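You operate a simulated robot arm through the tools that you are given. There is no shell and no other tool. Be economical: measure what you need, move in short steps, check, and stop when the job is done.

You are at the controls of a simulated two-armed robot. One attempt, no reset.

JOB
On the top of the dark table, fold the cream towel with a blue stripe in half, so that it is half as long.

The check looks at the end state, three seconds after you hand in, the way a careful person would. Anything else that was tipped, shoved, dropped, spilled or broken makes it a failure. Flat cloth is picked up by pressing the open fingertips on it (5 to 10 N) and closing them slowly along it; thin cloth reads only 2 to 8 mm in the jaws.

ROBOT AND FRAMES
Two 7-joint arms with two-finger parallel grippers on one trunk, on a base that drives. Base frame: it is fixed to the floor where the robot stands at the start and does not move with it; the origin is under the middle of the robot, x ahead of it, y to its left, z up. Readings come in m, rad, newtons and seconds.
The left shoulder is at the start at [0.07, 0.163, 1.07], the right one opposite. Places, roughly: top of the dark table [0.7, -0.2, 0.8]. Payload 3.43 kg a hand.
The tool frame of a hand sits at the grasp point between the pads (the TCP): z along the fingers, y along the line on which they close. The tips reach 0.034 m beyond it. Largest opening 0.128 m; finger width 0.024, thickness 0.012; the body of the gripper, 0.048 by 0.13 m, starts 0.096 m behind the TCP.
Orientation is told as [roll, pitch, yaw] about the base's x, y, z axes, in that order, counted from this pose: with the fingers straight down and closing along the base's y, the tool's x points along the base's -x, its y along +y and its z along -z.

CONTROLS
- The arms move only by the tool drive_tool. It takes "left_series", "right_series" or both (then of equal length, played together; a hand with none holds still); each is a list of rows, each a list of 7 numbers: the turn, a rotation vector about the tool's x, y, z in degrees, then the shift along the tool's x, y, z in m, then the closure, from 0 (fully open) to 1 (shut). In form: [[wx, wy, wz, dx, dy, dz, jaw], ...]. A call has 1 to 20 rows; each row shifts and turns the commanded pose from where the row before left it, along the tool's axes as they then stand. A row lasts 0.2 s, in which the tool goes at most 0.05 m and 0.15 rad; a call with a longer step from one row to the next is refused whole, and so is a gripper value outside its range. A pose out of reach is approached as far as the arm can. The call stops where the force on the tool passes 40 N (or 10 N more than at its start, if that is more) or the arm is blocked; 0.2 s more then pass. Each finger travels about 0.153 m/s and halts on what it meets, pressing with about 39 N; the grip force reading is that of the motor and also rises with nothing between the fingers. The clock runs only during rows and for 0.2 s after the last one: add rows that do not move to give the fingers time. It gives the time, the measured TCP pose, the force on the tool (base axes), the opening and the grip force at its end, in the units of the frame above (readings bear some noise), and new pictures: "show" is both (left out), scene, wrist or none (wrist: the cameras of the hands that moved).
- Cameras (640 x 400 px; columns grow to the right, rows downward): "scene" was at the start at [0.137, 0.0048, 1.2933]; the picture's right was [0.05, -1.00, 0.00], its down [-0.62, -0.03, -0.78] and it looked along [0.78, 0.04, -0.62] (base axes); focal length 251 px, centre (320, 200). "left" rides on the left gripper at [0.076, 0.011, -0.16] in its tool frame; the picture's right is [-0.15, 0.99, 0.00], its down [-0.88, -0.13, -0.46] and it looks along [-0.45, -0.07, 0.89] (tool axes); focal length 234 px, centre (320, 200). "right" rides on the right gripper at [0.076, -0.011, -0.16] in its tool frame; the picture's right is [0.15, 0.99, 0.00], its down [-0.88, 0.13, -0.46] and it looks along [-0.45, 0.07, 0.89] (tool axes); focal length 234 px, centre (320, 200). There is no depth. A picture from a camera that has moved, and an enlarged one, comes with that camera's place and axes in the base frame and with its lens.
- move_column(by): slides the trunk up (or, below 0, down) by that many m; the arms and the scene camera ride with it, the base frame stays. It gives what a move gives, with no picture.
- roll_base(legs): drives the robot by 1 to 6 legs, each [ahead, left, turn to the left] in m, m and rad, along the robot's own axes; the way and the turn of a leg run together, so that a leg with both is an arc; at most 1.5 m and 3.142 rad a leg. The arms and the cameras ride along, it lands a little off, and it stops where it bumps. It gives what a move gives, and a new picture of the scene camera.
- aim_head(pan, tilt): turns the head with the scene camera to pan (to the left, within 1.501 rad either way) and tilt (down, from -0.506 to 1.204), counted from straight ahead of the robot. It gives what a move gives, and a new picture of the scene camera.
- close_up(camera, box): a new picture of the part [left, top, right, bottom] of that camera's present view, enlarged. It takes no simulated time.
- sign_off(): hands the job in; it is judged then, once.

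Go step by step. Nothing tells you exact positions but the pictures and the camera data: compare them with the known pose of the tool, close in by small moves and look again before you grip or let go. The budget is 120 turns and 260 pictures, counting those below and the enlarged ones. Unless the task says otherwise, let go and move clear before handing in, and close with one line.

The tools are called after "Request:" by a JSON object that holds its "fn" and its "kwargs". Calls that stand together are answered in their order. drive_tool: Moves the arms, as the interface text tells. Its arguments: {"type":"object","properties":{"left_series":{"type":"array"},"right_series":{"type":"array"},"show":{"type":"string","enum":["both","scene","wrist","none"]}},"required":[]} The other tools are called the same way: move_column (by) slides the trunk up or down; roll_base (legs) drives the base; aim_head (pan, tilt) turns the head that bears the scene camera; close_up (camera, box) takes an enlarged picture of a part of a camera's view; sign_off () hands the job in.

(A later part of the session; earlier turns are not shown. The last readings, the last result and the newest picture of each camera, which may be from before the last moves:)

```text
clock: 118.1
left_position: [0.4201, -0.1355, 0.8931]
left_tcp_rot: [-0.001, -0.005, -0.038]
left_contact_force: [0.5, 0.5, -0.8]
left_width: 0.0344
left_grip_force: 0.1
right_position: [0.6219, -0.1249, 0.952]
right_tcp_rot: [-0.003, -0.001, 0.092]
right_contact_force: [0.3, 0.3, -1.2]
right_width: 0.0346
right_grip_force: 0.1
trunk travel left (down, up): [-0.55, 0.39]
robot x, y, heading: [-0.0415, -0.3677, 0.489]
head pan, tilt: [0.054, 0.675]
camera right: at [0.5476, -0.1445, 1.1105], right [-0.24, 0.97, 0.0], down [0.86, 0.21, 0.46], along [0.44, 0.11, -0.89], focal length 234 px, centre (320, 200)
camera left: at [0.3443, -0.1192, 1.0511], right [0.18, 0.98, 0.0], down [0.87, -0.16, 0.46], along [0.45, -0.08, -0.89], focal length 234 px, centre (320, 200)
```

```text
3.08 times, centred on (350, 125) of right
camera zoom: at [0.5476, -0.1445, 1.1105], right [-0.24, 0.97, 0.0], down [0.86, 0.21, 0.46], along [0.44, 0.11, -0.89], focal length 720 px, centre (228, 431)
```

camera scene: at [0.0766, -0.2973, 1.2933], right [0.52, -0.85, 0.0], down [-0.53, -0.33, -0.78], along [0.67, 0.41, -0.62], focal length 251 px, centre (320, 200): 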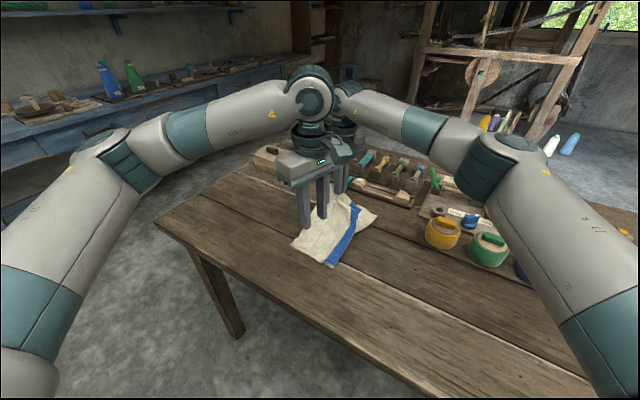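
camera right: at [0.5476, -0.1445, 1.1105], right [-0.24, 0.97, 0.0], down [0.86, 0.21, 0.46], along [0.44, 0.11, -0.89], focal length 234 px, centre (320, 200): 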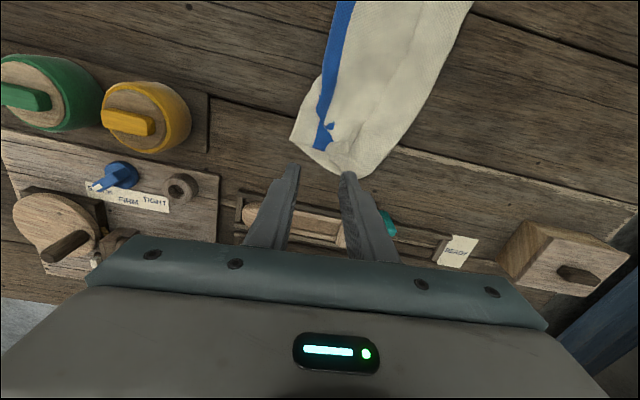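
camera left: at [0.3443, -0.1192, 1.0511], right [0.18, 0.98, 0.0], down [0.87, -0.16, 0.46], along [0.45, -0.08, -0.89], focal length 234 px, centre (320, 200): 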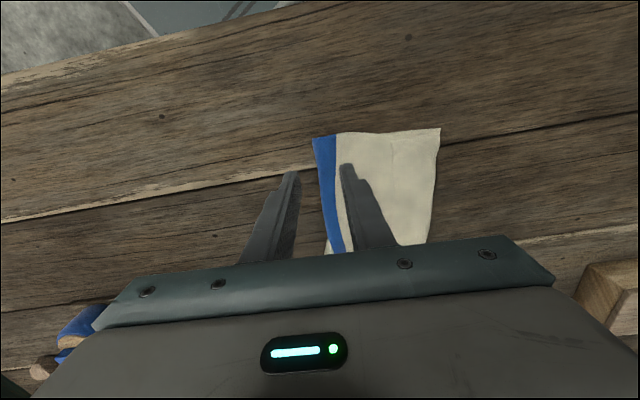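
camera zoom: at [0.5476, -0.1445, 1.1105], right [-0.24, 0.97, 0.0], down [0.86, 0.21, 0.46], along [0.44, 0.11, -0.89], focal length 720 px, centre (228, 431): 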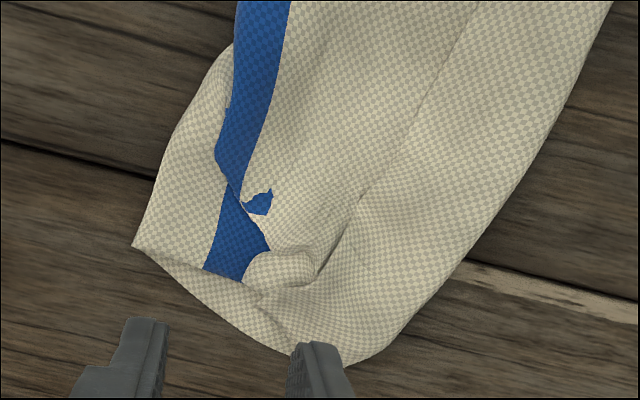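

The stripe's ends are at about [.62,-.125] (far) and [.42,-.12] (near), both under my hands. I lower both onto the stripe with narrow gaps.

Request:
{"fn": "drive_tool", "kwargs": {"left_series": [[0, 0, 0, 0, 0.017, 0, 0.83], [0, 0, 0, 0, 0, 0.03, 0.83], [0, 0, 0, 0, 0, 0.03, 0.83], [0, 0, 0, 0, 0, 0.01, 0.83], [0, 0, 0, 0, 0, 0.0045, 0.83], [0, 0, 0, 0, 0, 0, 0.83]], "right_series": [[0, 0, 0, 0.008, 0.001, 0.03, 0.78], [0, 0, 0, 0, 0, 0.04, 0.78], [0, 0, 0, 0, 0, 0.04, 0.78], [0, 0, 0, 0, 0, 0.018, 0.78], [0, 0, 0, 0, 0, 0.005, 0.78], [0, 0, 0, 0, 0, 0, 0.78]], "show": "none"}}

Request:
{"fn": "close_up", "kwargs": {"camera": "left", "box": [240, 90, 400, 190]}}

Request:
{"fn": "close_up", "kwargs": {"camera": "right", "box": [240, 90, 400, 190]}}

```text
clock: 119.5
left_position: [0.4208, -0.1183, 0.8205]
left_tcp_rot: [-0.001, -0.007, -0.04]
left_contact_force: [-0.3, 0.1, 0.4]
left_width: 0.022
left_grip_force: 0.1
right_position: [0.6146, -0.1252, 0.8179]
right_tcp_rot: [0.005, -0.005, 0.094]
right_contact_force: [6.1, 1.6, 26.8]
right_width: 0.0289
right_grip_force: 0.4
trunk travel left (down, up): [-0.55, 0.39]
robot x, y, heading: [-0.0442, -0.3681, 0.494]
head pan, tilt: [0.054, 0.675]
```

```text
4.00 times, centred on (320, 140) of left
camera zoom: at [0.3433, -0.1042, 0.9793], right [0.18, 0.98, 0.0], down [0.87, -0.16, 0.46], along [0.45, -0.08, -0.89], focal length 937 px, centre (320, 440)
```

zoom: 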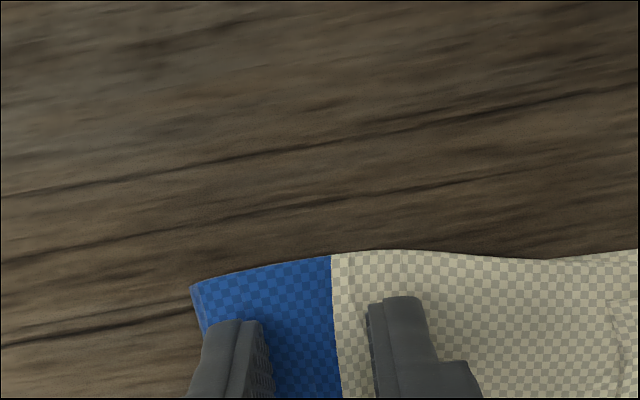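

```text
4.00 times, centred on (320, 140) of right
camera zoom: at [0.5389, -0.1443, 0.9763], right [-0.24, 0.97, 0.0], down [0.86, 0.21, 0.46], along [0.45, 0.11, -0.89], focal length 937 px, centre (320, 440)
```

zoom: 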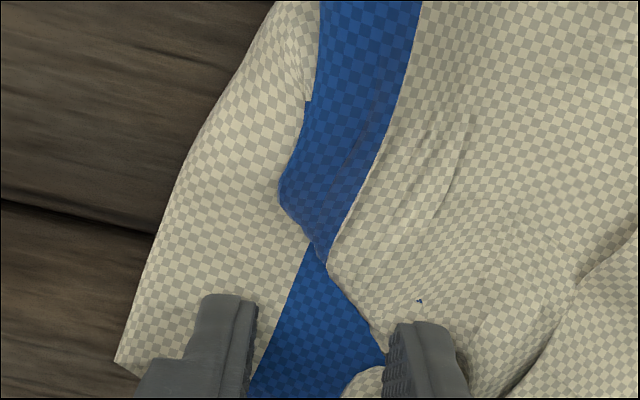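

Request:
{"fn": "drive_tool", "kwargs": {"left_series": [[0, 0, 0, 0, -0.004, 0.002, 0.83], [0, 0, 0, 0, 0, 0.002, 0.83], [0, 0, 0, 0, 0, 0, 0.83], [0, 0, 0, 0, 0, 0, 0.83]], "right_series": [[0, 0, 0, 0, 0, -0.001, 0.78], [0, 0, 0, 0, 0, 0, 0.78], [0, 0, 0, 0, 0, 0, 0.78], [0, 0, 0, 0, 0, 0, 0.78]], "show": "none"}}

```text
clock: 120.5
left_position: [0.4195, -0.1229, 0.8194]
left_tcp_rot: [0.001, -0.008, -0.039]
left_contact_force: [-0.3, 0.3, 0.4]
left_width: 0.0217
left_grip_force: 0.1
right_position: [0.6118, -0.1244, 0.8172]
right_tcp_rot: [0.002, -0.003, 0.095]
right_contact_force: [7.5, 1.0, 30.1]
right_width: 0.0287
right_grip_force: 0.2
trunk travel left (down, up): [-0.55, 0.39]
robot x, y, heading: [-0.0416, -0.3655, 0.501]
head pan, tilt: [0.054, 0.675]
```

Request:
{"fn": "drive_tool", "kwargs": {"left_series": [[0, 0, 0, 0, 0, 0.001, 0.83], [0, 0, 0, 0, 0, 0.001, 0.83], [0, 0, 0, 0, 0, 0, 0.83]], "right_series": [[0, 0, 0, 0, 0, -0.0015, 0.78], [0, 0, 0, 0, 0, -0.001, 0.78], [0, 0, 0, 0, 0, 0, 0.78]], "show": "none"}}

```text
clock: 121.3
left_position: [0.4188, -0.1233, 0.8165]
left_tcp_rot: [0.001, -0.007, -0.038]
left_contact_force: [-0.8, 0.6, 4.5]
left_width: 0.0218
left_grip_force: 0.1
right_position: [0.6115, -0.1277, 0.8171]
right_tcp_rot: [-0.001, 0.001, 0.094]
right_contact_force: [-2.3, -4.0, 19.3]
right_width: 0.026
right_grip_force: 0.0
trunk travel left (down, up): [-0.55, 0.39]
robot x, y, heading: [-0.0434, -0.3677, 0.49]
head pan, tilt: [0.054, 0.675]
```

Request:
{"fn": "drive_tool", "kwargs": {"left_series": [[0, 0, 0, 0, 0, 0.0006, 0.84], [0, 0, 0, 0, 0, 0.0002, 0.855], [0, 0, 0, 0, 0, 0, 0.87], [0, 0, 0, 0, 0, 0, 0.885], [0, 0, 0, 0, 0, 0, 0.9], [0, 0, 0, 0, 0, 0, 0.92], [0, 0, 0, 0, 0, 0, 0.94], [0, 0, 0, 0, 0, 0, 0.97], [0, 0, 0, 0, 0, 0, 1.0], [0, 0, 0, 0, 0, 0, 1.0]], "right_series": [[0, 0, 0, 0, 0, -0.0004, 0.8], [0, 0, 0, 0, 0, 0, 0.825], [0, 0, 0, 0, 0, 0, 0.85], [0, 0, 0, 0, 0, 0, 0.87], [0, 0, 0, 0, 0, 0, 0.89], [0, 0, 0, 0, 0, 0, 0.91], [0, 0, 0, 0, 0, 0, 0.94], [0, 0, 0, 0, 0, 0, 0.97], [0, 0, 0, 0, 0, 0, 1.0], [0, 0, 0, 0, 0, 0, 1.0]], "show": "wrist"}}

```text
clock: 123.5
left_position: [0.4196, -0.1222, 0.815]
left_tcp_rot: [0.002, -0.009, -0.04]
left_contact_force: [1.3, 0.7, 21.6]
left_width: 0.0001
left_grip_force: 32.8
right_position: [0.6117, -0.1256, 0.8187]
right_tcp_rot: [0.0, -0.002, 0.095]
right_contact_force: [-0.4, 0.0, 3.6]
right_width: 0.0
right_grip_force: 33.1
trunk travel left (down, up): [-0.55, 0.39]
robot x, y, heading: [-0.0377, -0.3659, 0.496]
head pan, tilt: [0.054, 0.675]
camera right: at [0.5382, -0.1452, 0.9779], right [-0.24, 0.97, 0.0], down [0.86, 0.21, 0.46], along [0.44, 0.11, -0.89], focal length 234 px, centre (320, 200)
camera left: at [0.3441, -0.1074, 0.9747], right [0.18, 0.98, 0.0], down [0.87, -0.16, 0.46], along [0.45, -0.08, -0.89], focal length 234 px, centre (320, 200)
```

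right: 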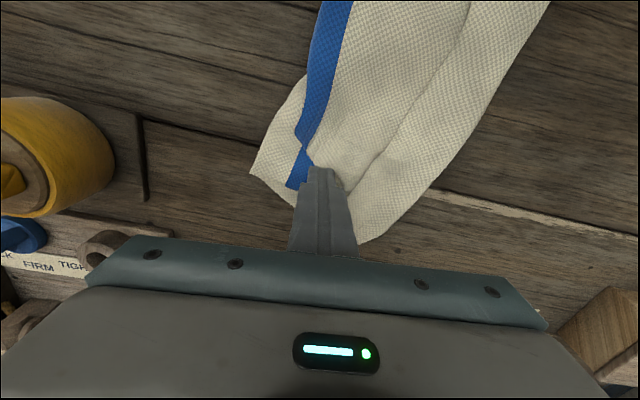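
left: 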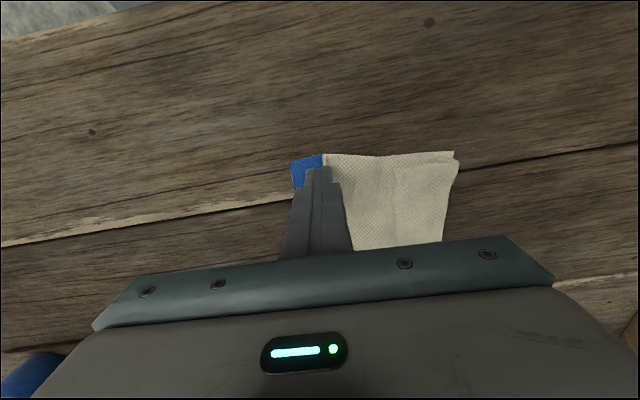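

Both slipped with the small gaps. I'll use wider gaps (4.5 cm) and keep about 15–20 N: the left straddling the fold edge, the right centered on the stripe end.

Request:
{"fn": "drive_tool", "kwargs": {"left_series": [[0, 0, 0, 0, 0, -0.015, 1], [0, 0, 0, 0, -0.008, 0, 0.8], [0, 0, 0, 0, 0, 0, 0.65], [0, 0, 0, 0, 0, 0.01, 0.65], [0, 0, 0, 0, 0, 0.004, 0.65], [0, 0, 0, 0, 0, 0.0005, 0.65], [0, 0, 0, 0, 0, 0, 0.65]], "right_series": [[0, 0, 0, 0, 0, -0.015, 1], [0, 0, 0, 0.003, -0.014, 0, 0.8], [0, 0, 0, 0, 0, 0, 0.65], [0, 0, 0, 0, 0, 0.01, 0.65], [0, 0, 0, 0, 0, 0.005, 0.65], [0, 0, 0, 0, 0, 0.001, 0.65], [0, 0, 0, 0, 0, 0, 0.65]], "show": "none"}}

Request:
{"fn": "close_up", "kwargs": {"camera": "left", "box": [240, 90, 400, 190]}}

Request:
{"fn": "close_up", "kwargs": {"camera": "right", "box": [240, 90, 400, 190]}}

```text
clock: 125.1
left_position: [0.4205, -0.129, 0.8162]
left_tcp_rot: [0.001, -0.007, -0.039]
left_contact_force: [1.7, 0.7, 4.9]
left_width: 0.045
left_grip_force: 0.2
right_position: [0.6106, -0.1406, 0.8168]
right_tcp_rot: [0.001, -0.003, 0.091]
right_contact_force: [1.0, -0.6, 11.3]
right_width: 0.0444
right_grip_force: 0.1
trunk travel left (down, up): [-0.55, 0.39]
robot x, y, heading: [-0.0433, -0.3683, 0.494]
head pan, tilt: [0.054, 0.675]
```

```text
4.00 times, centred on (320, 140) of left
camera zoom: at [0.3439, -0.1148, 0.975], right [0.18, 0.98, 0.0], down [0.87, -0.16, 0.46], along [0.45, -0.08, -0.89], focal length 937 px, centre (320, 440)
```

zoom: 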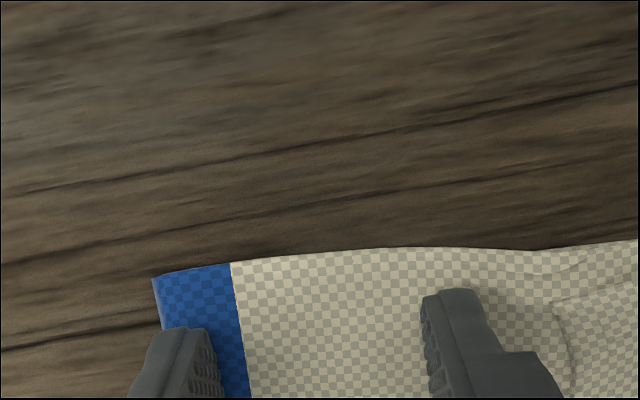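

```text
4.00 times, centred on (320, 140) of right
camera zoom: at [0.537, -0.1601, 0.9767], right [-0.24, 0.97, 0.0], down [0.86, 0.21, 0.46], along [0.44, 0.11, -0.89], focal length 937 px, centre (320, 440)
```

zoom: 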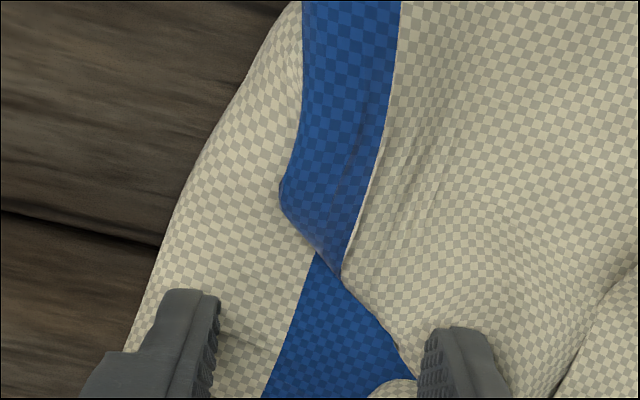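

Request:
{"fn": "drive_tool", "kwargs": {"left_series": [[0, 0, 0, 0, 0, -0.008, 0.65], [0, 0, 0, -0.002, -0.0125, 0, 0.65], [0, 0, 0, 0, 0, 0.006, 0.65], [0, 0, 0, 0, 0, 0.003, 0.65], [0, 0, 0, 0, 0, 0.0004, 0.65], [0, 0, 0, 0, 0, 0, 0.65]], "right_series": [[0, 0, 0, 0, 0, 0, 0.65], [0, 0, 0, 0, 0, 0, 0.65], [0, 0, 0, 0, 0, 0, 0.65], [0, 0, 0, 0, 0, 0, 0.65], [0, 0, 0, 0, 0, 0, 0.65], [0, 0, 0, 0, 0, 0, 0.65]], "show": "none"}}

```text
clock: 126.5
left_position: [0.4209, -0.1449, 0.8176]
left_tcp_rot: [0.0, -0.011, -0.04]
left_contact_force: [-1.5, -2.5, 25.2]
left_width: 0.0432
left_grip_force: 0.0
right_position: [0.6096, -0.1412, 0.8178]
right_tcp_rot: [0.002, -0.001, 0.092]
right_contact_force: [2.0, 0.5, 10.0]
right_width: 0.0453
right_grip_force: 0.5
trunk travel left (down, up): [-0.55, 0.39]
robot x, y, heading: [-0.0426, -0.3666, 0.491]
head pan, tilt: [0.054, 0.675]
```

Request:
{"fn": "drive_tool", "kwargs": {"left_series": [[0, 0, 0, 0, 0, -0.0006, 0.68], [0, 0, 0, 0, 0, 0, 0.72], [0, 0, 0, 0, 0, 0, 0.76], [0, 0, 0, 0, 0, 0, 0.8], [0, 0, 0, 0, 0, 0, 0.84], [0, 0, 0, 0, 0, 0, 0.88], [0, 0, 0, 0, 0, 0, 0.92], [0, 0, 0, 0, 0, 0, 0.96], [0, 0, 0, 0, 0, 0, 1.0], [0, 0, 0, 0, 0, 0, 1.0], [0, 0, 0, 0, 0, 0, 1.0]], "right_series": [[0, 0, 0, 0, 0, 0.0005, 0.68], [0, 0, 0, 0, 0, 0.0003, 0.72], [0, 0, 0, 0, 0, 0.0002, 0.76], [0, 0, 0, 0, 0, 0, 0.8], [0, 0, 0, 0, 0, 0, 0.84], [0, 0, 0, 0, 0, 0, 0.88], [0, 0, 0, 0, 0, 0, 0.92], [0, 0, 0, 0, 0, 0, 0.96], [0, 0, 0, 0, 0, 0, 1.0], [0, 0, 0, 0, 0, 0, 1.0], [0, 0, 0, 0, 0, 0, 1.0]], "show": "wrist"}}

```text
clock: 128.9
left_position: [0.42, -0.1441, 0.8166]
left_tcp_rot: [0.0, -0.009, -0.038]
left_contact_force: [-0.2, -4.9, 21.6]
left_width: 0.0089
left_grip_force: 38.6
right_position: [0.6099, -0.1398, 0.8176]
right_tcp_rot: [0.002, -0.004, 0.094]
right_contact_force: [0.0, 3.1, 15.7]
right_width: 0.0
right_grip_force: 33.0
trunk travel left (down, up): [-0.55, 0.39]
robot x, y, heading: [-0.0377, -0.3641, 0.494]
head pan, tilt: [0.054, 0.675]
camera right: at [0.5355, -0.1596, 0.9765], right [-0.24, 0.97, 0.0], down [0.86, 0.21, 0.46], along [0.45, 0.11, -0.89], focal length 234 px, centre (320, 200)
camera left: at [0.3441, -0.1291, 0.9746], right [0.18, 0.98, 0.0], down [0.87, -0.16, 0.46], along [0.45, -0.08, -0.89], focal length 234 px, centre (320, 200)
```

right: 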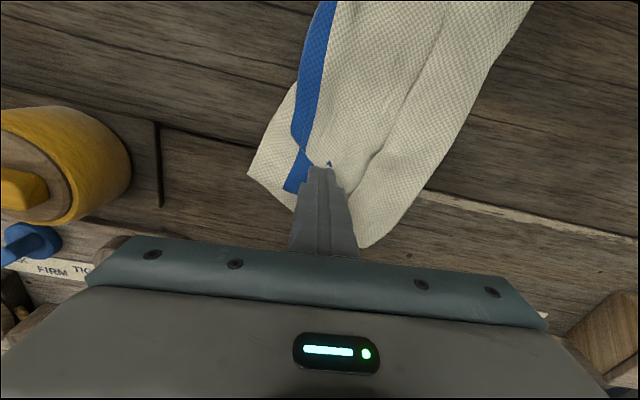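
left: 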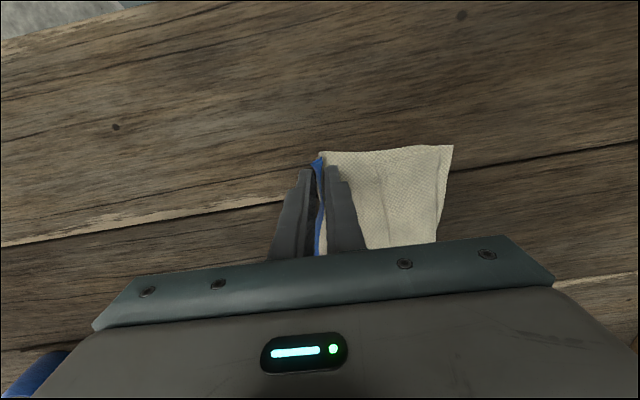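

The left has the fold end firmly (8.9 mm). I'll use it: lift the towel by this stripe end so it hangs and straightens by gravity, with the right hand moved away.

Request:
{"fn": "drive_tool", "kwargs": {"right_series": [[0, 0, 0, 0, 0, -0.04, 1], [0, 0, 0, 0, 0, -0.045, 1], [0, 0, 0, 0, -0.03, -0.03, 0.73], [0, 0, 0, 0.02, -0.045, 0, 0.73], [0, 0, 0, 0.02, -0.045, 0, 0.73], [0, 0, 0, 0.02, -0.045, 0, 0.73], [0, 0, 0, 0.02, -0.045, 0, 0.73], [0, 0, 0, 0, 0, 0, 0.73], [0, 0, 0, 0, 0, 0, 0.73], [0, 0, 0, 0, 0, 0, 0.73], [0, 0, 0, 0, 0, 0, 0.73], [0, 0, 0, 0, 0, 0, 0.73], [0, 0, 0, 0, 0, 0, 0.73]], "left_series": [[0, 0, 0, 0, 0, 0, 1], [0, 0, 0, 0, 0, 0, 1], [0, 0, 0, 0, 0, -0.03, 1], [0, 0, 0, 0, 0, -0.035, 1], [0, 0, 0, 0, 0, -0.035, 1], [0, 0, 0, 0, 0, -0.035, 1], [0, 0, 0, -0.025, 0, -0.035, 1], [0, 0, 0, -0.025, 0, -0.035, 1], [0, 0, 0, -0.025, 0, -0.035, 1], [0, 0, 0, -0.025, 0, -0.035, 1], [0, 0, 0, -0.025, 0, -0.03, 1], [0, 0, 0, 0, 0, 0, 1], [0, 0, 0, 0, 0, 0, 1]]}}

```text
clock: 131.7
left_position: [0.5454, -0.1466, 1.1216]
left_tcp_rot: [0.0, -0.005, -0.038]
left_contact_force: [0.0, -0.2, -1.1]
left_width: 0.0054
left_grip_force: 39.5
right_position: [0.5539, -0.3595, 0.9347]
right_tcp_rot: [-0.001, -0.001, 0.093]
right_contact_force: [-0.7, -0.1, 0.8]
right_width: 0.0348
right_grip_force: 0.1
trunk travel left (down, up): [-0.55, 0.39]
robot x, y, heading: [-0.0434, -0.367, 0.494]
head pan, tilt: [0.054, 0.675]
camera scene: at [0.0768, -0.2977, 1.2933], right [0.52, -0.85, 0.0], down [-0.53, -0.32, -0.78], along [0.67, 0.41, -0.62], focal length 251 px, centre (320, 200)
camera right: at [0.4798, -0.3797, 1.0928], right [-0.24, 0.97, 0.0], down [0.86, 0.21, 0.46], along [0.44, 0.11, -0.89], focal length 234 px, centre (320, 200)
camera left: at [0.4686, -0.133, 1.2792], right [0.18, 0.98, 0.0], down [0.87, -0.16, 0.46], along [0.45, -0.08, -0.89], focal length 234 px, centre (320, 200)
```

scene: 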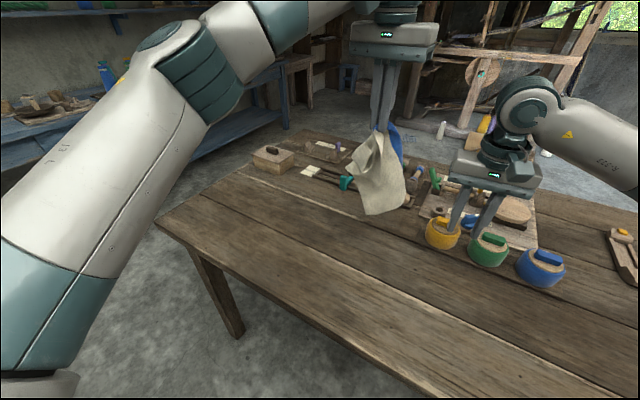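
right: 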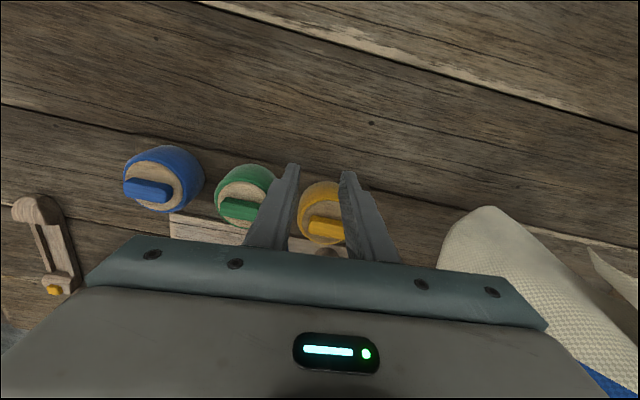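
left: 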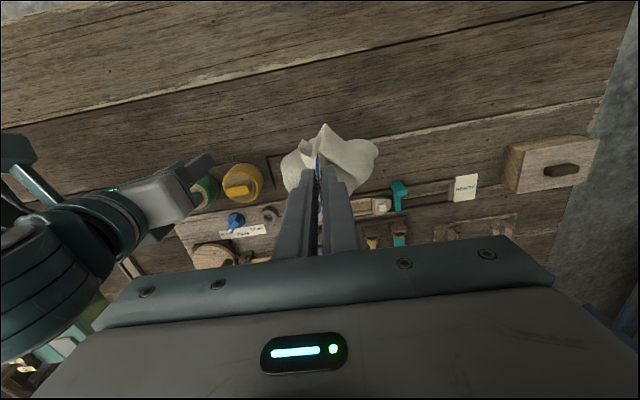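

Request:
{"fn": "close_up", "kwargs": {"camera": "scene", "box": [310, 90, 470, 230]}}

```text
2.86 times, centred on (390, 160) of scene
camera zoom: at [0.0768, -0.2977, 1.2933], right [0.52, -0.85, 0.0], down [-0.53, -0.32, -0.78], along [0.67, 0.41, -0.62], focal length 717 px, centre (120, 314)
```

zoom: 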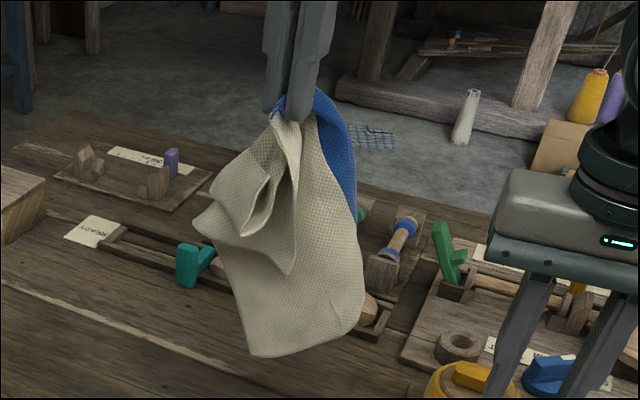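

The towel hangs like a book with the stripe as its spine on the far side. I lay it down by swinging the hand back toward the robot, so the stripe comes to lie on top along x.

Request:
{"fn": "drive_tool", "kwargs": {"left_series": [[0, 0, 0, 0.0339, 0, 0.004, 1], [0, 0, 0, 0.0328, 0, 0.0117, 1], [0, 0, 0, 0.0308, 0, 0.0192, 1], [0, 0, 0, 0.0278, 0, 0.026, 1], [0, 0, 0, 0.024, 0, 0.032, 1], [0, 0, 0, 0.0195, 0, 0.0371, 1], [0, 0, 0, 0.0144, 0, 0.0411, 1], [0, 0, 0, 0.0088, 0, 0.043, 1], [0, 0, 0, 0.003, 0, 0.03, 1], [0, 0, 0, 0, 0, 0, 1]], "show": "scene"}}

Request:
{"fn": "close_up", "kwargs": {"camera": "scene", "box": [270, 175, 450, 320]}}

```text
clock: 133.9
left_position: [0.3518, -0.1406, 0.8751]
left_tcp_rot: [-0.002, -0.005, -0.039]
left_contact_force: [0.2, -0.1, -0.2]
left_width: 0.0051
left_grip_force: 39.5
right_position: [0.5535, -0.3602, 0.9341]
right_tcp_rot: [0.0, 0.001, 0.094]
right_contact_force: [0.1, 0.2, 0.3]
right_width: 0.0345
right_grip_force: 0.0
trunk travel left (down, up): [-0.55, 0.39]
robot x, y, heading: [-0.0391, -0.3684, 0.494]
head pan, tilt: [0.054, 0.675]
camera scene: at [0.0765, -0.2974, 1.2934], right [0.52, -0.85, 0.0], down [-0.53, -0.33, -0.78], along [0.67, 0.41, -0.62], focal length 251 px, centre (320, 200)
```

scene: 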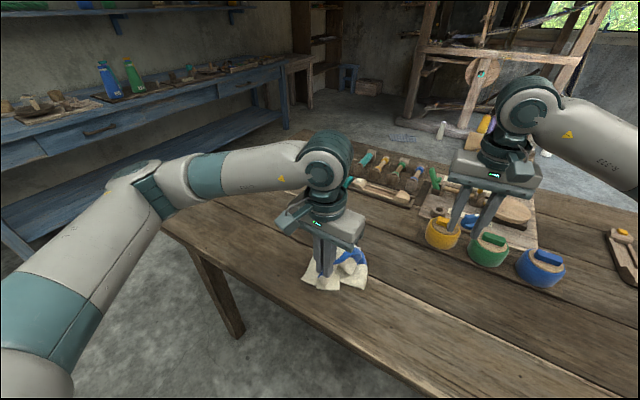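

```text
2.76 times, centred on (360, 248) of scene
camera zoom: at [0.0765, -0.2974, 1.2934], right [0.52, -0.85, 0.0], down [-0.53, -0.33, -0.78], along [0.67, 0.41, -0.62], focal length 692 px, centre (210, 69)
```

zoom: 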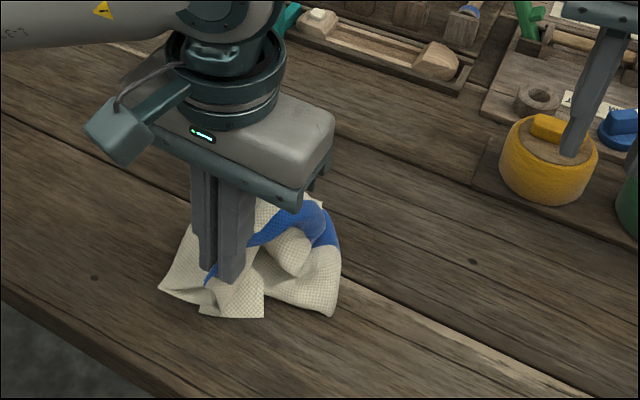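

It crumpled under the hand because it wasn't touching the table before the swing. I lift it again further out, let the lower edge touch down first, then swing back.

Request:
{"fn": "drive_tool", "kwargs": {"left_series": [[0, 0, 0, -0.034, 0, -0.026, 1], [0, 0, 0, -0.034, 0, -0.026, 1], [0, 0, 0, -0.034, 0, -0.026, 1], [0, 0, 0, -0.034, 0, -0.026, 1], [0, 0, 0, -0.034, 0, -0.026, 1], [0, 0, 0, -0.034, 0, -0.026, 1], [0, 0, 0, -0.034, 0, -0.026, 1], [0, 0, 0, -0.034, 0, -0.026, 1], [0, 0, 0, 0, 0, 0, 1], [0, 0, 0, 0, 0, 0, 1], [0, 0, 0, 0, 0, 0.02, 1], [0, 0, 0, 0, 0, 0.02, 1], [0, 0, 0, 0, 0, 0, 1]], "show": "scene"}}

Request:
{"fn": "close_up", "kwargs": {"camera": "scene", "box": [310, 120, 470, 260]}}

```text
clock: 136.7
left_position: [0.6248, -0.1496, 1.0436]
left_tcp_rot: [0.0, -0.005, -0.039]
left_contact_force: [-0.3, 0.4, -1.2]
left_width: 0.0051
left_grip_force: 39.5
right_position: [0.5529, -0.3611, 0.9345]
right_tcp_rot: [-0.001, 0.0, 0.09]
right_contact_force: [0.2, -0.2, -0.3]
right_width: 0.035
right_grip_force: 0.0
trunk travel left (down, up): [-0.55, 0.39]
robot x, y, heading: [-0.0391, -0.3624, 0.494]
head pan, tilt: [0.054, 0.675]
camera scene: at [0.0765, -0.2978, 1.2934], right [0.52, -0.85, 0.0], down [-0.53, -0.32, -0.78], along [0.67, 0.41, -0.62], focal length 251 px, centre (320, 200)
```

scene: 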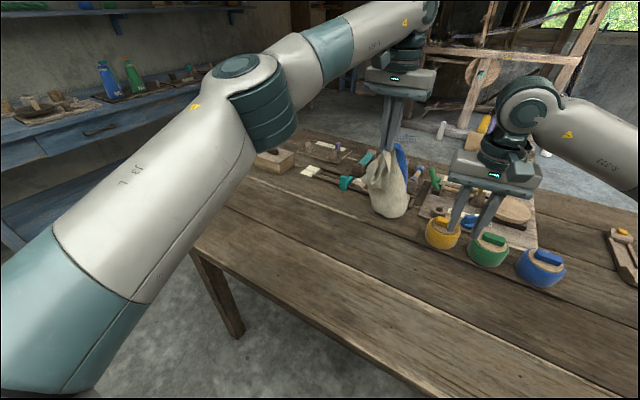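

```text
2.86 times, centred on (390, 190) of scene
camera zoom: at [0.0765, -0.2978, 1.2934], right [0.52, -0.85, 0.0], down [-0.53, -0.32, -0.78], along [0.67, 0.41, -0.62], focal length 717 px, centre (120, 229)
```

zoom: 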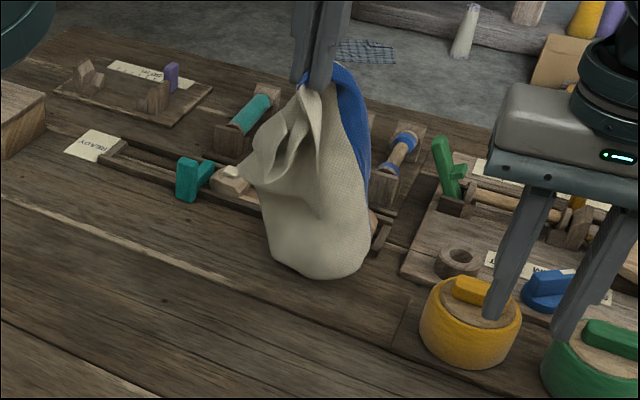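

Request:
{"fn": "drive_tool", "kwargs": {"left_series": [[0, 0, 0, 0.0417, 0, 0.003, 1], [0, 0, 0, 0.0404, 0, 0.009, 1], [0, 0, 0, 0.0379, 0, 0.0147, 1], [0, 0, 0, 0.0343, 0, 0.02, 1], [0, 0, 0, 0.0296, 0, 0.0246, 1], [0, 0, 0, 0.024, 0, 0.0286, 1], [0, 0, 0, 0.0177, 0, 0.0316, 1], [0, 0, 0, 0.0108, 0, 0.0337, 1], [0, 0, 0, 0.0036, 0, 0.01, 1], [0, 0, 0, 0, 0, 0, 1]], "show": "scene"}}

Request:
{"fn": "close_up", "kwargs": {"camera": "scene", "box": [290, 180, 450, 320]}}

Request:
{"fn": "close_up", "kwargs": {"camera": "left", "box": [0, 0, 640, 400]}}

```text
clock: 138.9
left_position: [0.3836, -0.1403, 0.8653]
left_tcp_rot: [-0.002, -0.005, -0.037]
left_contact_force: [-0.2, -0.1, 0.5]
left_width: 0.0052
left_grip_force: 39.0
right_position: [0.5534, -0.3593, 0.9336]
right_tcp_rot: [-0.001, 0.0, 0.094]
right_contact_force: [0.4, 0.5, 0.2]
right_width: 0.0348
right_grip_force: 0.1
trunk travel left (down, up): [-0.55, 0.39]
robot x, y, heading: [-0.0443, -0.3664, 0.498]
head pan, tilt: [0.054, 0.675]
camera scene: at [0.0766, -0.2972, 1.2933], right [0.52, -0.85, 0.0], down [-0.53, -0.33, -0.78], along [0.67, 0.41, -0.62], focal length 251 px, centre (320, 200)
```

scene: 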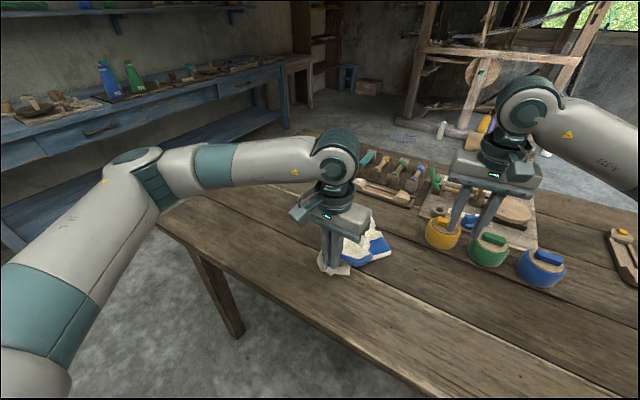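

```text
2.86 times, centred on (370, 250) of scene
camera zoom: at [0.0766, -0.2972, 1.2933], right [0.52, -0.85, 0.0], down [-0.53, -0.33, -0.78], along [0.67, 0.41, -0.62], focal length 717 px, centre (177, 57)
```

zoom: 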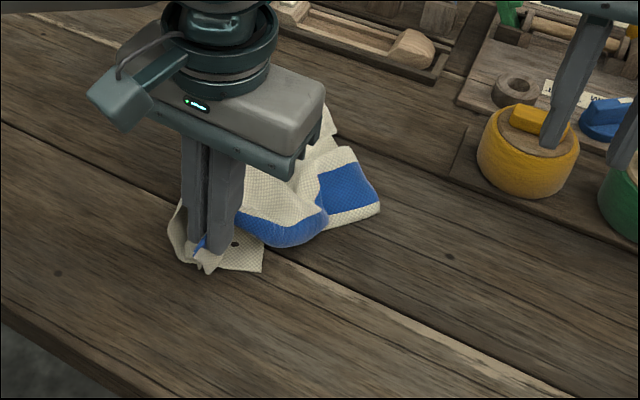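

```text
1.00 times, centred on (320, 200) of left
camera zoom: at [0.3077, -0.1249, 1.0248], right [0.18, 0.98, 0.0], down [0.87, -0.16, 0.46], along [0.45, -0.09, -0.89], focal length 234 px, centre (320, 200)
```

zoom: 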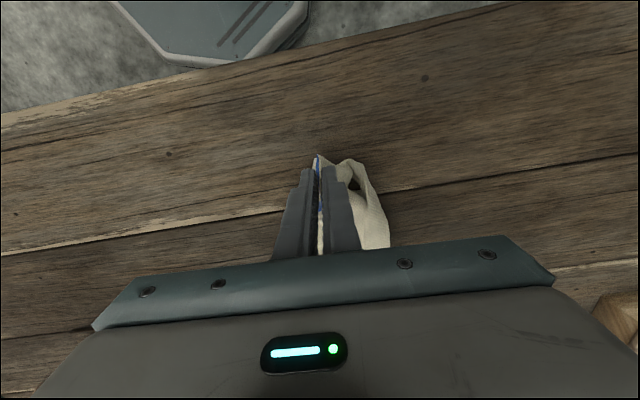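

The stripe's far end now lies exposed on top at about [.55,-.20]. I bring the right hand over it, turned to close across the stripe, and look.

Request:
{"fn": "drive_tool", "kwargs": {"right_series": [[0, 0, 8.4, 0, 0, 0, 0.7], [0, 0, 8.4, 0, 0, 0, 0.7], [0, 0, 8.4, 0, 0, 0, 0.7], [0, 0, 8.4, 0, 0, 0, 0.7], [0, 0, 8.4, 0, 0, 0, 0.7], [0, 0, 8.4, 0, 0, 0, 0.7], [0, 0, 8.4, 0, 0, 0, 0.7], [0, 0, 0, 0.034, 0.0238, 0.01, 0.7], [0, 0, 0, 0.034, 0.0238, 0.01, 0.7], [0, 0, 0, 0.034, 0.0238, 0.015, 0.7], [0, 0, 0, 0.034, 0.0238, 0.015, 0.7], [0, 0, 0, 0, 0, 0, 0.7]], "show": "wrist"}}

Request:
{"fn": "close_up", "kwargs": {"camera": "right", "box": [220, 60, 420, 220]}}

```text
clock: 141.5
left_position: [0.3845, -0.1412, 0.8668]
left_tcp_rot: [0.0, -0.006, -0.039]
left_contact_force: [-0.5, 0.1, 0.2]
left_width: 0.0051
left_grip_force: 38.8
right_position: [0.5487, -0.1902, 0.8781]
right_tcp_rot: [0.001, -0.001, -0.933]
right_contact_force: [0.3, -0.5, 0.7]
right_width: 0.0382
right_grip_force: 0.0
trunk travel left (down, up): [-0.55, 0.39]
robot x, y, heading: [-0.0429, -0.364, 0.497]
head pan, tilt: [0.054, 0.675]
camera right: at [0.4958, -0.1362, 1.0374], right [0.71, 0.71, 0.0], down [0.63, -0.63, 0.46], along [0.32, -0.32, -0.89], focal length 234 px, centre (320, 200)
```

right: 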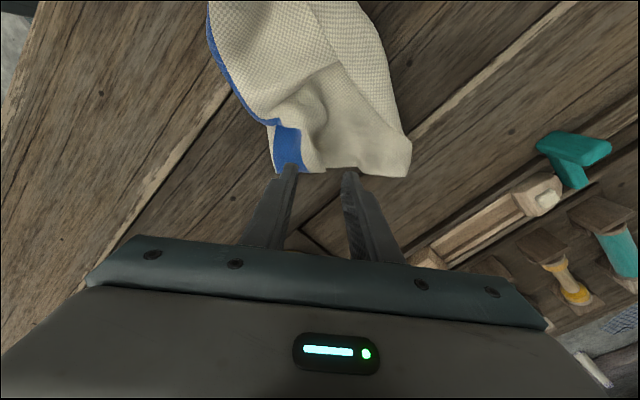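

```text
2.50 times, centred on (320, 140) of right
camera zoom: at [0.4958, -0.1362, 1.0374], right [0.71, 0.71, 0.0], down [0.63, -0.63, 0.46], along [0.32, -0.32, -0.89], focal length 585 px, centre (320, 350)
```

zoom: 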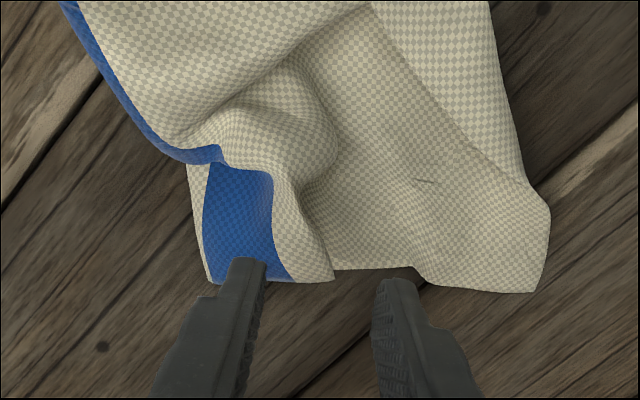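

The fold's far end is clear in view. I shift 3.2 cm to straddle the stripe with a 5 cm gap and lower.

Request:
{"fn": "drive_tool", "kwargs": {"right_series": [[0, 0, 0, 0, -0.03, 0.01, 0.62], [0, 0, 0, 0, 0, 0.03, 0.62], [0, 0, 0, 0, 0, 0.015, 0.62], [0, 0, 0, 0, 0, 0.005, 0.62], [0, 0, 0, 0, 0, 0.0015, 0.62], [0, 0, 0, 0, 0, 0, 0.62]], "show": "none"}}

Request:
{"fn": "close_up", "kwargs": {"camera": "right", "box": [220, 80, 420, 220]}}

```text
clock: 142.9
left_position: [0.3845, -0.14, 0.8668]
left_tcp_rot: [-0.003, -0.006, -0.04]
left_contact_force: [0.6, -0.6, 0.5]
left_width: 0.0052
left_grip_force: 38.6
right_position: [0.5239, -0.2071, 0.8179]
right_tcp_rot: [0.0, 0.0, -0.932]
right_contact_force: [-0.5, 0.7, 1.3]
right_width: 0.049
right_grip_force: 0.1
trunk travel left (down, up): [-0.55, 0.39]
robot x, y, heading: [-0.0406, -0.3638, 0.491]
head pan, tilt: [0.054, 0.675]
```

```text
2.86 times, centred on (320, 150) of right
camera zoom: at [0.4699, -0.1535, 0.9777], right [0.71, 0.71, 0.0], down [0.63, -0.63, 0.46], along [0.32, -0.32, -0.89], focal length 669 px, centre (320, 343)
```

zoom: 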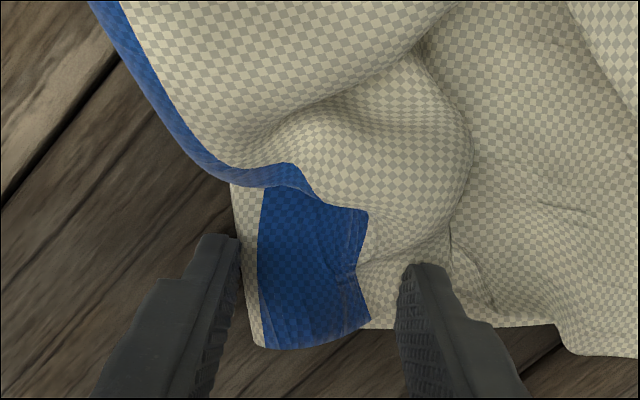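

The fingers straddle the folded stripe end well. I press lightly and close.

Request:
{"fn": "drive_tool", "kwargs": {"right_series": [[0, 0, 0, 0, 0, 0.0015, 0.64], [0, 0, 0, 0, 0, 0.0005, 0.68], [0, 0, 0, 0, 0, 0, 0.72], [0, 0, 0, 0, 0, 0, 0.76], [0, 0, 0, 0, 0, 0, 0.8], [0, 0, 0, 0, 0, 0, 0.84], [0, 0, 0, 0, 0, 0, 0.88], [0, 0, 0, 0, 0, 0, 0.92], [0, 0, 0, 0, 0, 0, 0.96], [0, 0, 0, 0, 0, 0, 1.0], [0, 0, 0, 0, 0, 0, 1.0]], "show": "none"}}

Request:
{"fn": "close_up", "kwargs": {"camera": "right", "box": [220, 80, 420, 220]}}

```text
clock: 145.3
left_position: [0.3824, -0.1401, 0.8673]
left_tcp_rot: [0.0, -0.006, -0.039]
left_contact_force: [-0.2, -0.3, -0.1]
left_width: 0.005
left_grip_force: 39.0
right_position: [0.5233, -0.2075, 0.8175]
right_tcp_rot: [0.002, 0.0, -0.932]
right_contact_force: [-1.8, -2.1, 13.4]
right_width: 0.0036
right_grip_force: 37.9
trunk travel left (down, up): [-0.55, 0.39]
robot x, y, heading: [-0.0441, -0.3625, 0.496]
head pan, tilt: [0.054, 0.675]
```

```text
2.86 times, centred on (320, 150) of right
camera zoom: at [0.4693, -0.1548, 0.9767], right [0.71, 0.71, 0.0], down [0.63, -0.63, 0.46], along [0.32, -0.32, -0.89], focal length 669 px, centre (320, 343)
```

zoom: 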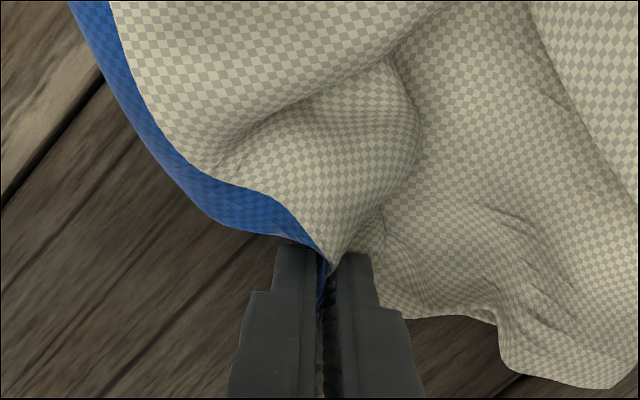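

Both ends of the stripe are held. I lift both to about z=1.05, spread them to straighten the spine and turn the right hand into line.

Request:
{"fn": "drive_tool", "kwargs": {"left_series": [[0, 0, 0, 0, 0, -0.0305, 1], [0, 0, 0, 0, 0, -0.0305, 1], [0, 0, 0, 0, 0, -0.0305, 1], [0, 0, 0, 0, 0, -0.0305, 1], [0, 0, 0, 0, 0, -0.0305, 1], [0, 0, 0, 0, 0, -0.0305, 1], [0, 0, 0, 0, 0, 0, 1], [0, 0, 0, 0, 0, 0, 1], [0, 0, 0, 0, 0, 0, 1], [0, 0, 0, 0, 0, 0, 1], [0, 0, 0, 0, 0, 0, 1], [0, 0, 0, 0, 0, 0, 1], [0, 0, 0, 0, 0, 0, 1], [0, 0, 0, 0, 0, 0, 1]], "right_series": [[0, 0, 0, 0, 0.012, -0.0388, 1], [0, 0, 0, 0, 0.0166, -0.0388, 1], [0, 0, 0, 0, 0.0166, -0.0388, 1], [0, 0, 0, 0, 0.0166, -0.0388, 1], [0, 0, 0, 0, 0.0166, -0.0388, 1], [0, 0, 0, 0, 0.0166, -0.0388, 1], [0, 0, -7.6, 0, 0, 0, 1], [0, 0, -7.6, 0, 0, 0, 1], [0, 0, -7.6, 0, 0, 0, 1], [0, 0, -7.6, 0, 0, 0, 1], [0, 0, -7.6, 0, 0, 0, 1], [0, 0, -7.6, 0, 0, 0, 1], [0, 0, -7.6, 0, 0, 0, 1], [0, 0, 0, 0, 0, 0, 1]], "show": "scene"}}

Request:
{"fn": "close_up", "kwargs": {"camera": "scene", "box": [260, 120, 420, 270]}}

```text
clock: 148.3
left_position: [0.3817, -0.1389, 1.0517]
left_tcp_rot: [-0.003, -0.007, -0.039]
left_contact_force: [2.6, -0.1, 0.3]
left_width: 0.0051
left_grip_force: 39.2
right_position: [0.6011, -0.1511, 1.0512]
right_tcp_rot: [-0.001, 0.0, -0.004]
right_contact_force: [-2.8, -0.1, -0.1]
right_width: 0.004
right_grip_force: 38.2
trunk travel left (down, up): [-0.55, 0.39]
robot x, y, heading: [-0.0424, -0.3663, 0.496]
head pan, tilt: [0.054, 0.675]
camera scene: at [0.0767, -0.2972, 1.2933], right [0.52, -0.85, 0.0], down [-0.53, -0.33, -0.78], along [0.67, 0.41, -0.62], focal length 251 px, centre (320, 200)
```

scene: 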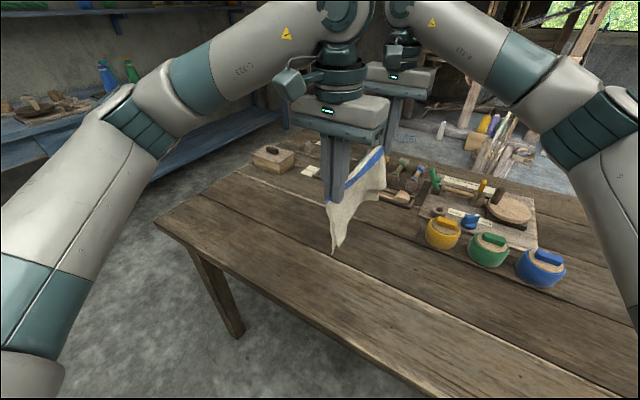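

```text
2.67 times, centred on (340, 195) of scene
camera zoom: at [0.0767, -0.2972, 1.2933], right [0.52, -0.85, 0.0], down [-0.53, -0.33, -0.78], along [0.67, 0.41, -0.62], focal length 669 px, centre (267, 213)
```

zoom: 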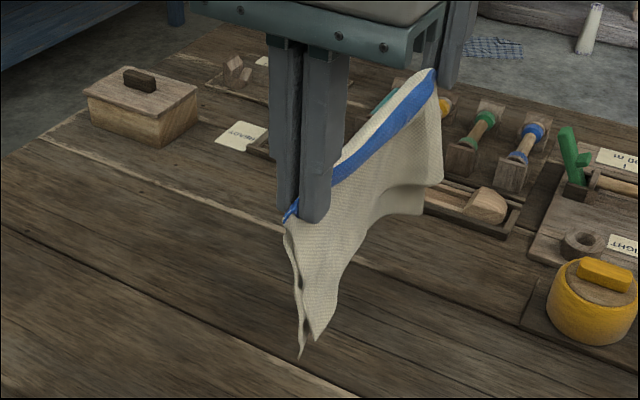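

The towel hangs evenly folded over the stripe, taut between the hands. I move 5 cm toward −y and lower until the hanging edges touch, then swing the spine over to +y and down to lay it flat.

Request:
{"fn": "drive_tool", "kwargs": {"left_series": [[0, 0, 0, 0, -0.02, 0.01, 1], [0, 0, 0, 0, -0.02, 0.01, 1], [0, 0, 0, 0, -0.01, 0.015, 1], [0, 0, 0, 0, 0, 0.015, 1], [0, 0, 0, 0, 0, 0.015, 1], [0, 0, 0, 0, 0, 0, 1], [0, 0, 0, 0, 0, 0, 1], [0, 0, 0, 0, 0.025, 0.002, 1], [0, 0, 0, 0, 0.0244, 0.0059, 1], [0, 0, 0, 0, 0.0232, 0.0096, 1], [0, 0, 0, 0, 0.0214, 0.0131, 1], [0, 0, 0, 0, 0.0191, 0.0163, 1], [0, 0, 0, 0, 0.0163, 0.0191, 1], [0, 0, 0, 0, 0.0131, 0.0214, 1], [0, 0, 0, 0, 0.0096, 0.0232, 1], [0, 0, 0, 0, 0, 0, 1]], "right_series": [[0, 0, 0, 0, -0.02, 0.01, 1], [0, 0, 0, 0, -0.02, 0.01, 1], [0, 0, 0, 0, -0.01, 0.015, 1], [0, 0, 0, 0, 0, 0.015, 1], [0, 0, 0, 0, 0, 0.015, 1], [0, 0, 0, 0, 0, 0, 1], [0, 0, 0, 0, 0, 0, 1], [0, 0, 0, 0, 0.025, 0.002, 1], [0, 0, 0, 0, 0.0244, 0.0059, 1], [0, 0, 0, 0, 0.0232, 0.0096, 1], [0, 0, 0, 0, 0.0214, 0.0131, 1], [0, 0, 0, 0, 0.0191, 0.0163, 1], [0, 0, 0, 0, 0.0163, 0.0191, 1], [0, 0, 0, 0, 0.0131, 0.0214, 1], [0, 0, 0, 0, 0.0096, 0.0232, 1], [0, 0, 0, 0, 0, 0, 1]], "show": "scene"}}

Request:
{"fn": "close_up", "kwargs": {"camera": "scene", "box": [270, 150, 430, 300]}}

```text
clock: 151.7
left_position: [0.3884, -0.0406, 0.8758]
left_tcp_rot: [0.001, -0.004, -0.038]
left_contact_force: [-0.2, 0.1, -0.7]
left_width: 0.0049
left_grip_force: 39.1
right_position: [0.5993, -0.0487, 0.876]
right_tcp_rot: [0.0, 0.001, -0.006]
right_contact_force: [-0.6, -0.1, -0.1]
right_width: 0.0036
right_grip_force: 37.8
trunk travel left (down, up): [-0.55, 0.39]
robot x, y, heading: [-0.0418, -0.3675, 0.496]
head pan, tilt: [0.054, 0.675]
camera scene: at [0.0764, -0.2979, 1.2934], right [0.52, -0.85, 0.0], down [-0.53, -0.32, -0.78], along [0.67, 0.41, -0.62], focal length 251 px, centre (320, 200)
```

scene: 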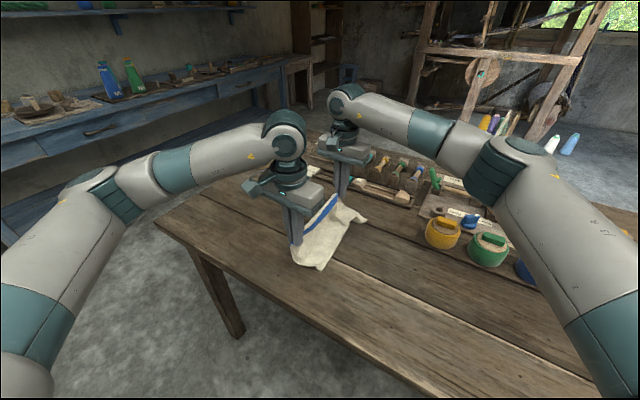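

```text
2.67 times, centred on (350, 225) of scene
camera zoom: at [0.0764, -0.2979, 1.2934], right [0.52, -0.85, 0.0], down [-0.53, -0.32, -0.78], along [0.67, 0.41, -0.62], focal length 669 px, centre (240, 133)
```

zoom: 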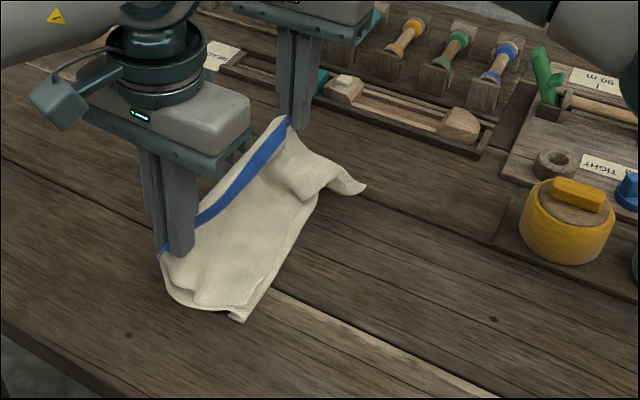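

It is laying down well. I continue outward and down to draw it flat.

Request:
{"fn": "drive_tool", "kwargs": {"left_series": [[0, 0, 0, 0, 0.015, 0.008, 1], [0, 0, 0, 0, 0.015, 0.008, 1], [0, 0, 0, 0, 0.015, 0.008, 1], [0, 0, 0, 0, 0.015, 0.008, 1], [0, 0, 0, 0, 0.01, 0.008, 1], [0, 0, 0, 0, 0.0, 0.008, 1], [0, 0, 0, 0, 0, 0, 1]], "right_series": [[0, 0, 0, 0, 0.015, 0.008, 1], [0, 0, 0, 0, 0.015, 0.008, 1], [0, 0, 0, 0, 0.015, 0.008, 1], [0, 0, 0, 0, 0.015, 0.008, 1], [0, 0, 0, 0, 0.01, 0.008, 1], [0, 0, 0, 0, 0.0, 0.008, 1], [0, 0, 0, 0, 0, 0, 1]], "show": "scene"}}

Request:
{"fn": "close_up", "kwargs": {"camera": "scene", "box": [260, 150, 420, 300]}}

```text
clock: 153.3
left_position: [0.3905, 0.0309, 0.8286]
left_tcp_rot: [-0.001, -0.006, -0.039]
left_contact_force: [-0.3, -0.3, 0.0]
left_width: 0.0047
left_grip_force: 39.2
right_position: [0.5996, 0.0224, 0.8268]
right_tcp_rot: [-0.002, 0.001, -0.002]
right_contact_force: [-0.2, -0.1, 0.5]
right_width: 0.0037
right_grip_force: 38.2
trunk travel left (down, up): [-0.55, 0.39]
robot x, y, heading: [-0.0422, -0.3663, 0.491]
head pan, tilt: [0.054, 0.675]
camera scene: at [0.0763, -0.2971, 1.2934], right [0.52, -0.85, 0.0], down [-0.53, -0.33, -0.78], along [0.67, 0.41, -0.62], focal length 251 px, centre (320, 200)
```

scene: 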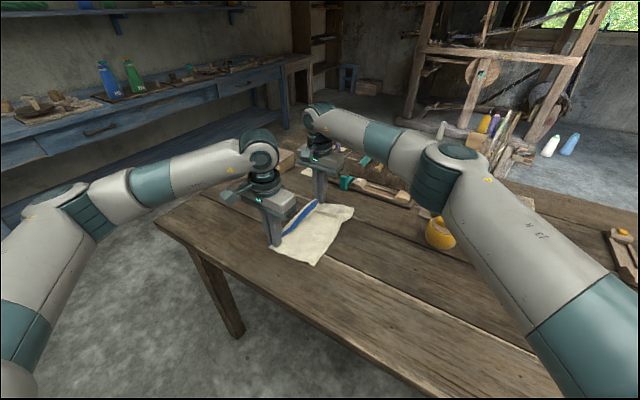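

```text
2.67 times, centred on (340, 225) of scene
camera zoom: at [0.0763, -0.2971, 1.2934], right [0.52, -0.85, 0.0], down [-0.53, -0.33, -0.78], along [0.67, 0.41, -0.62], focal length 669 px, centre (267, 133)
```

zoom: 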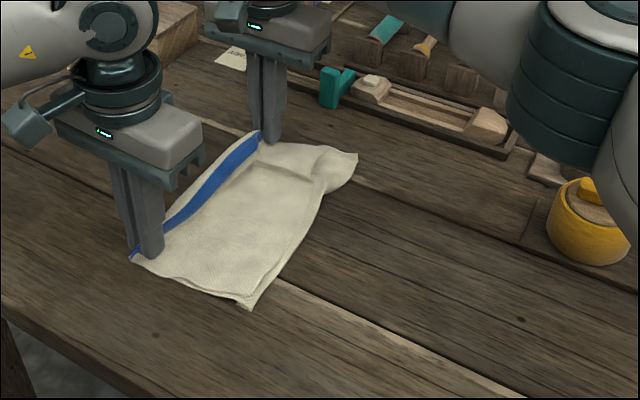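

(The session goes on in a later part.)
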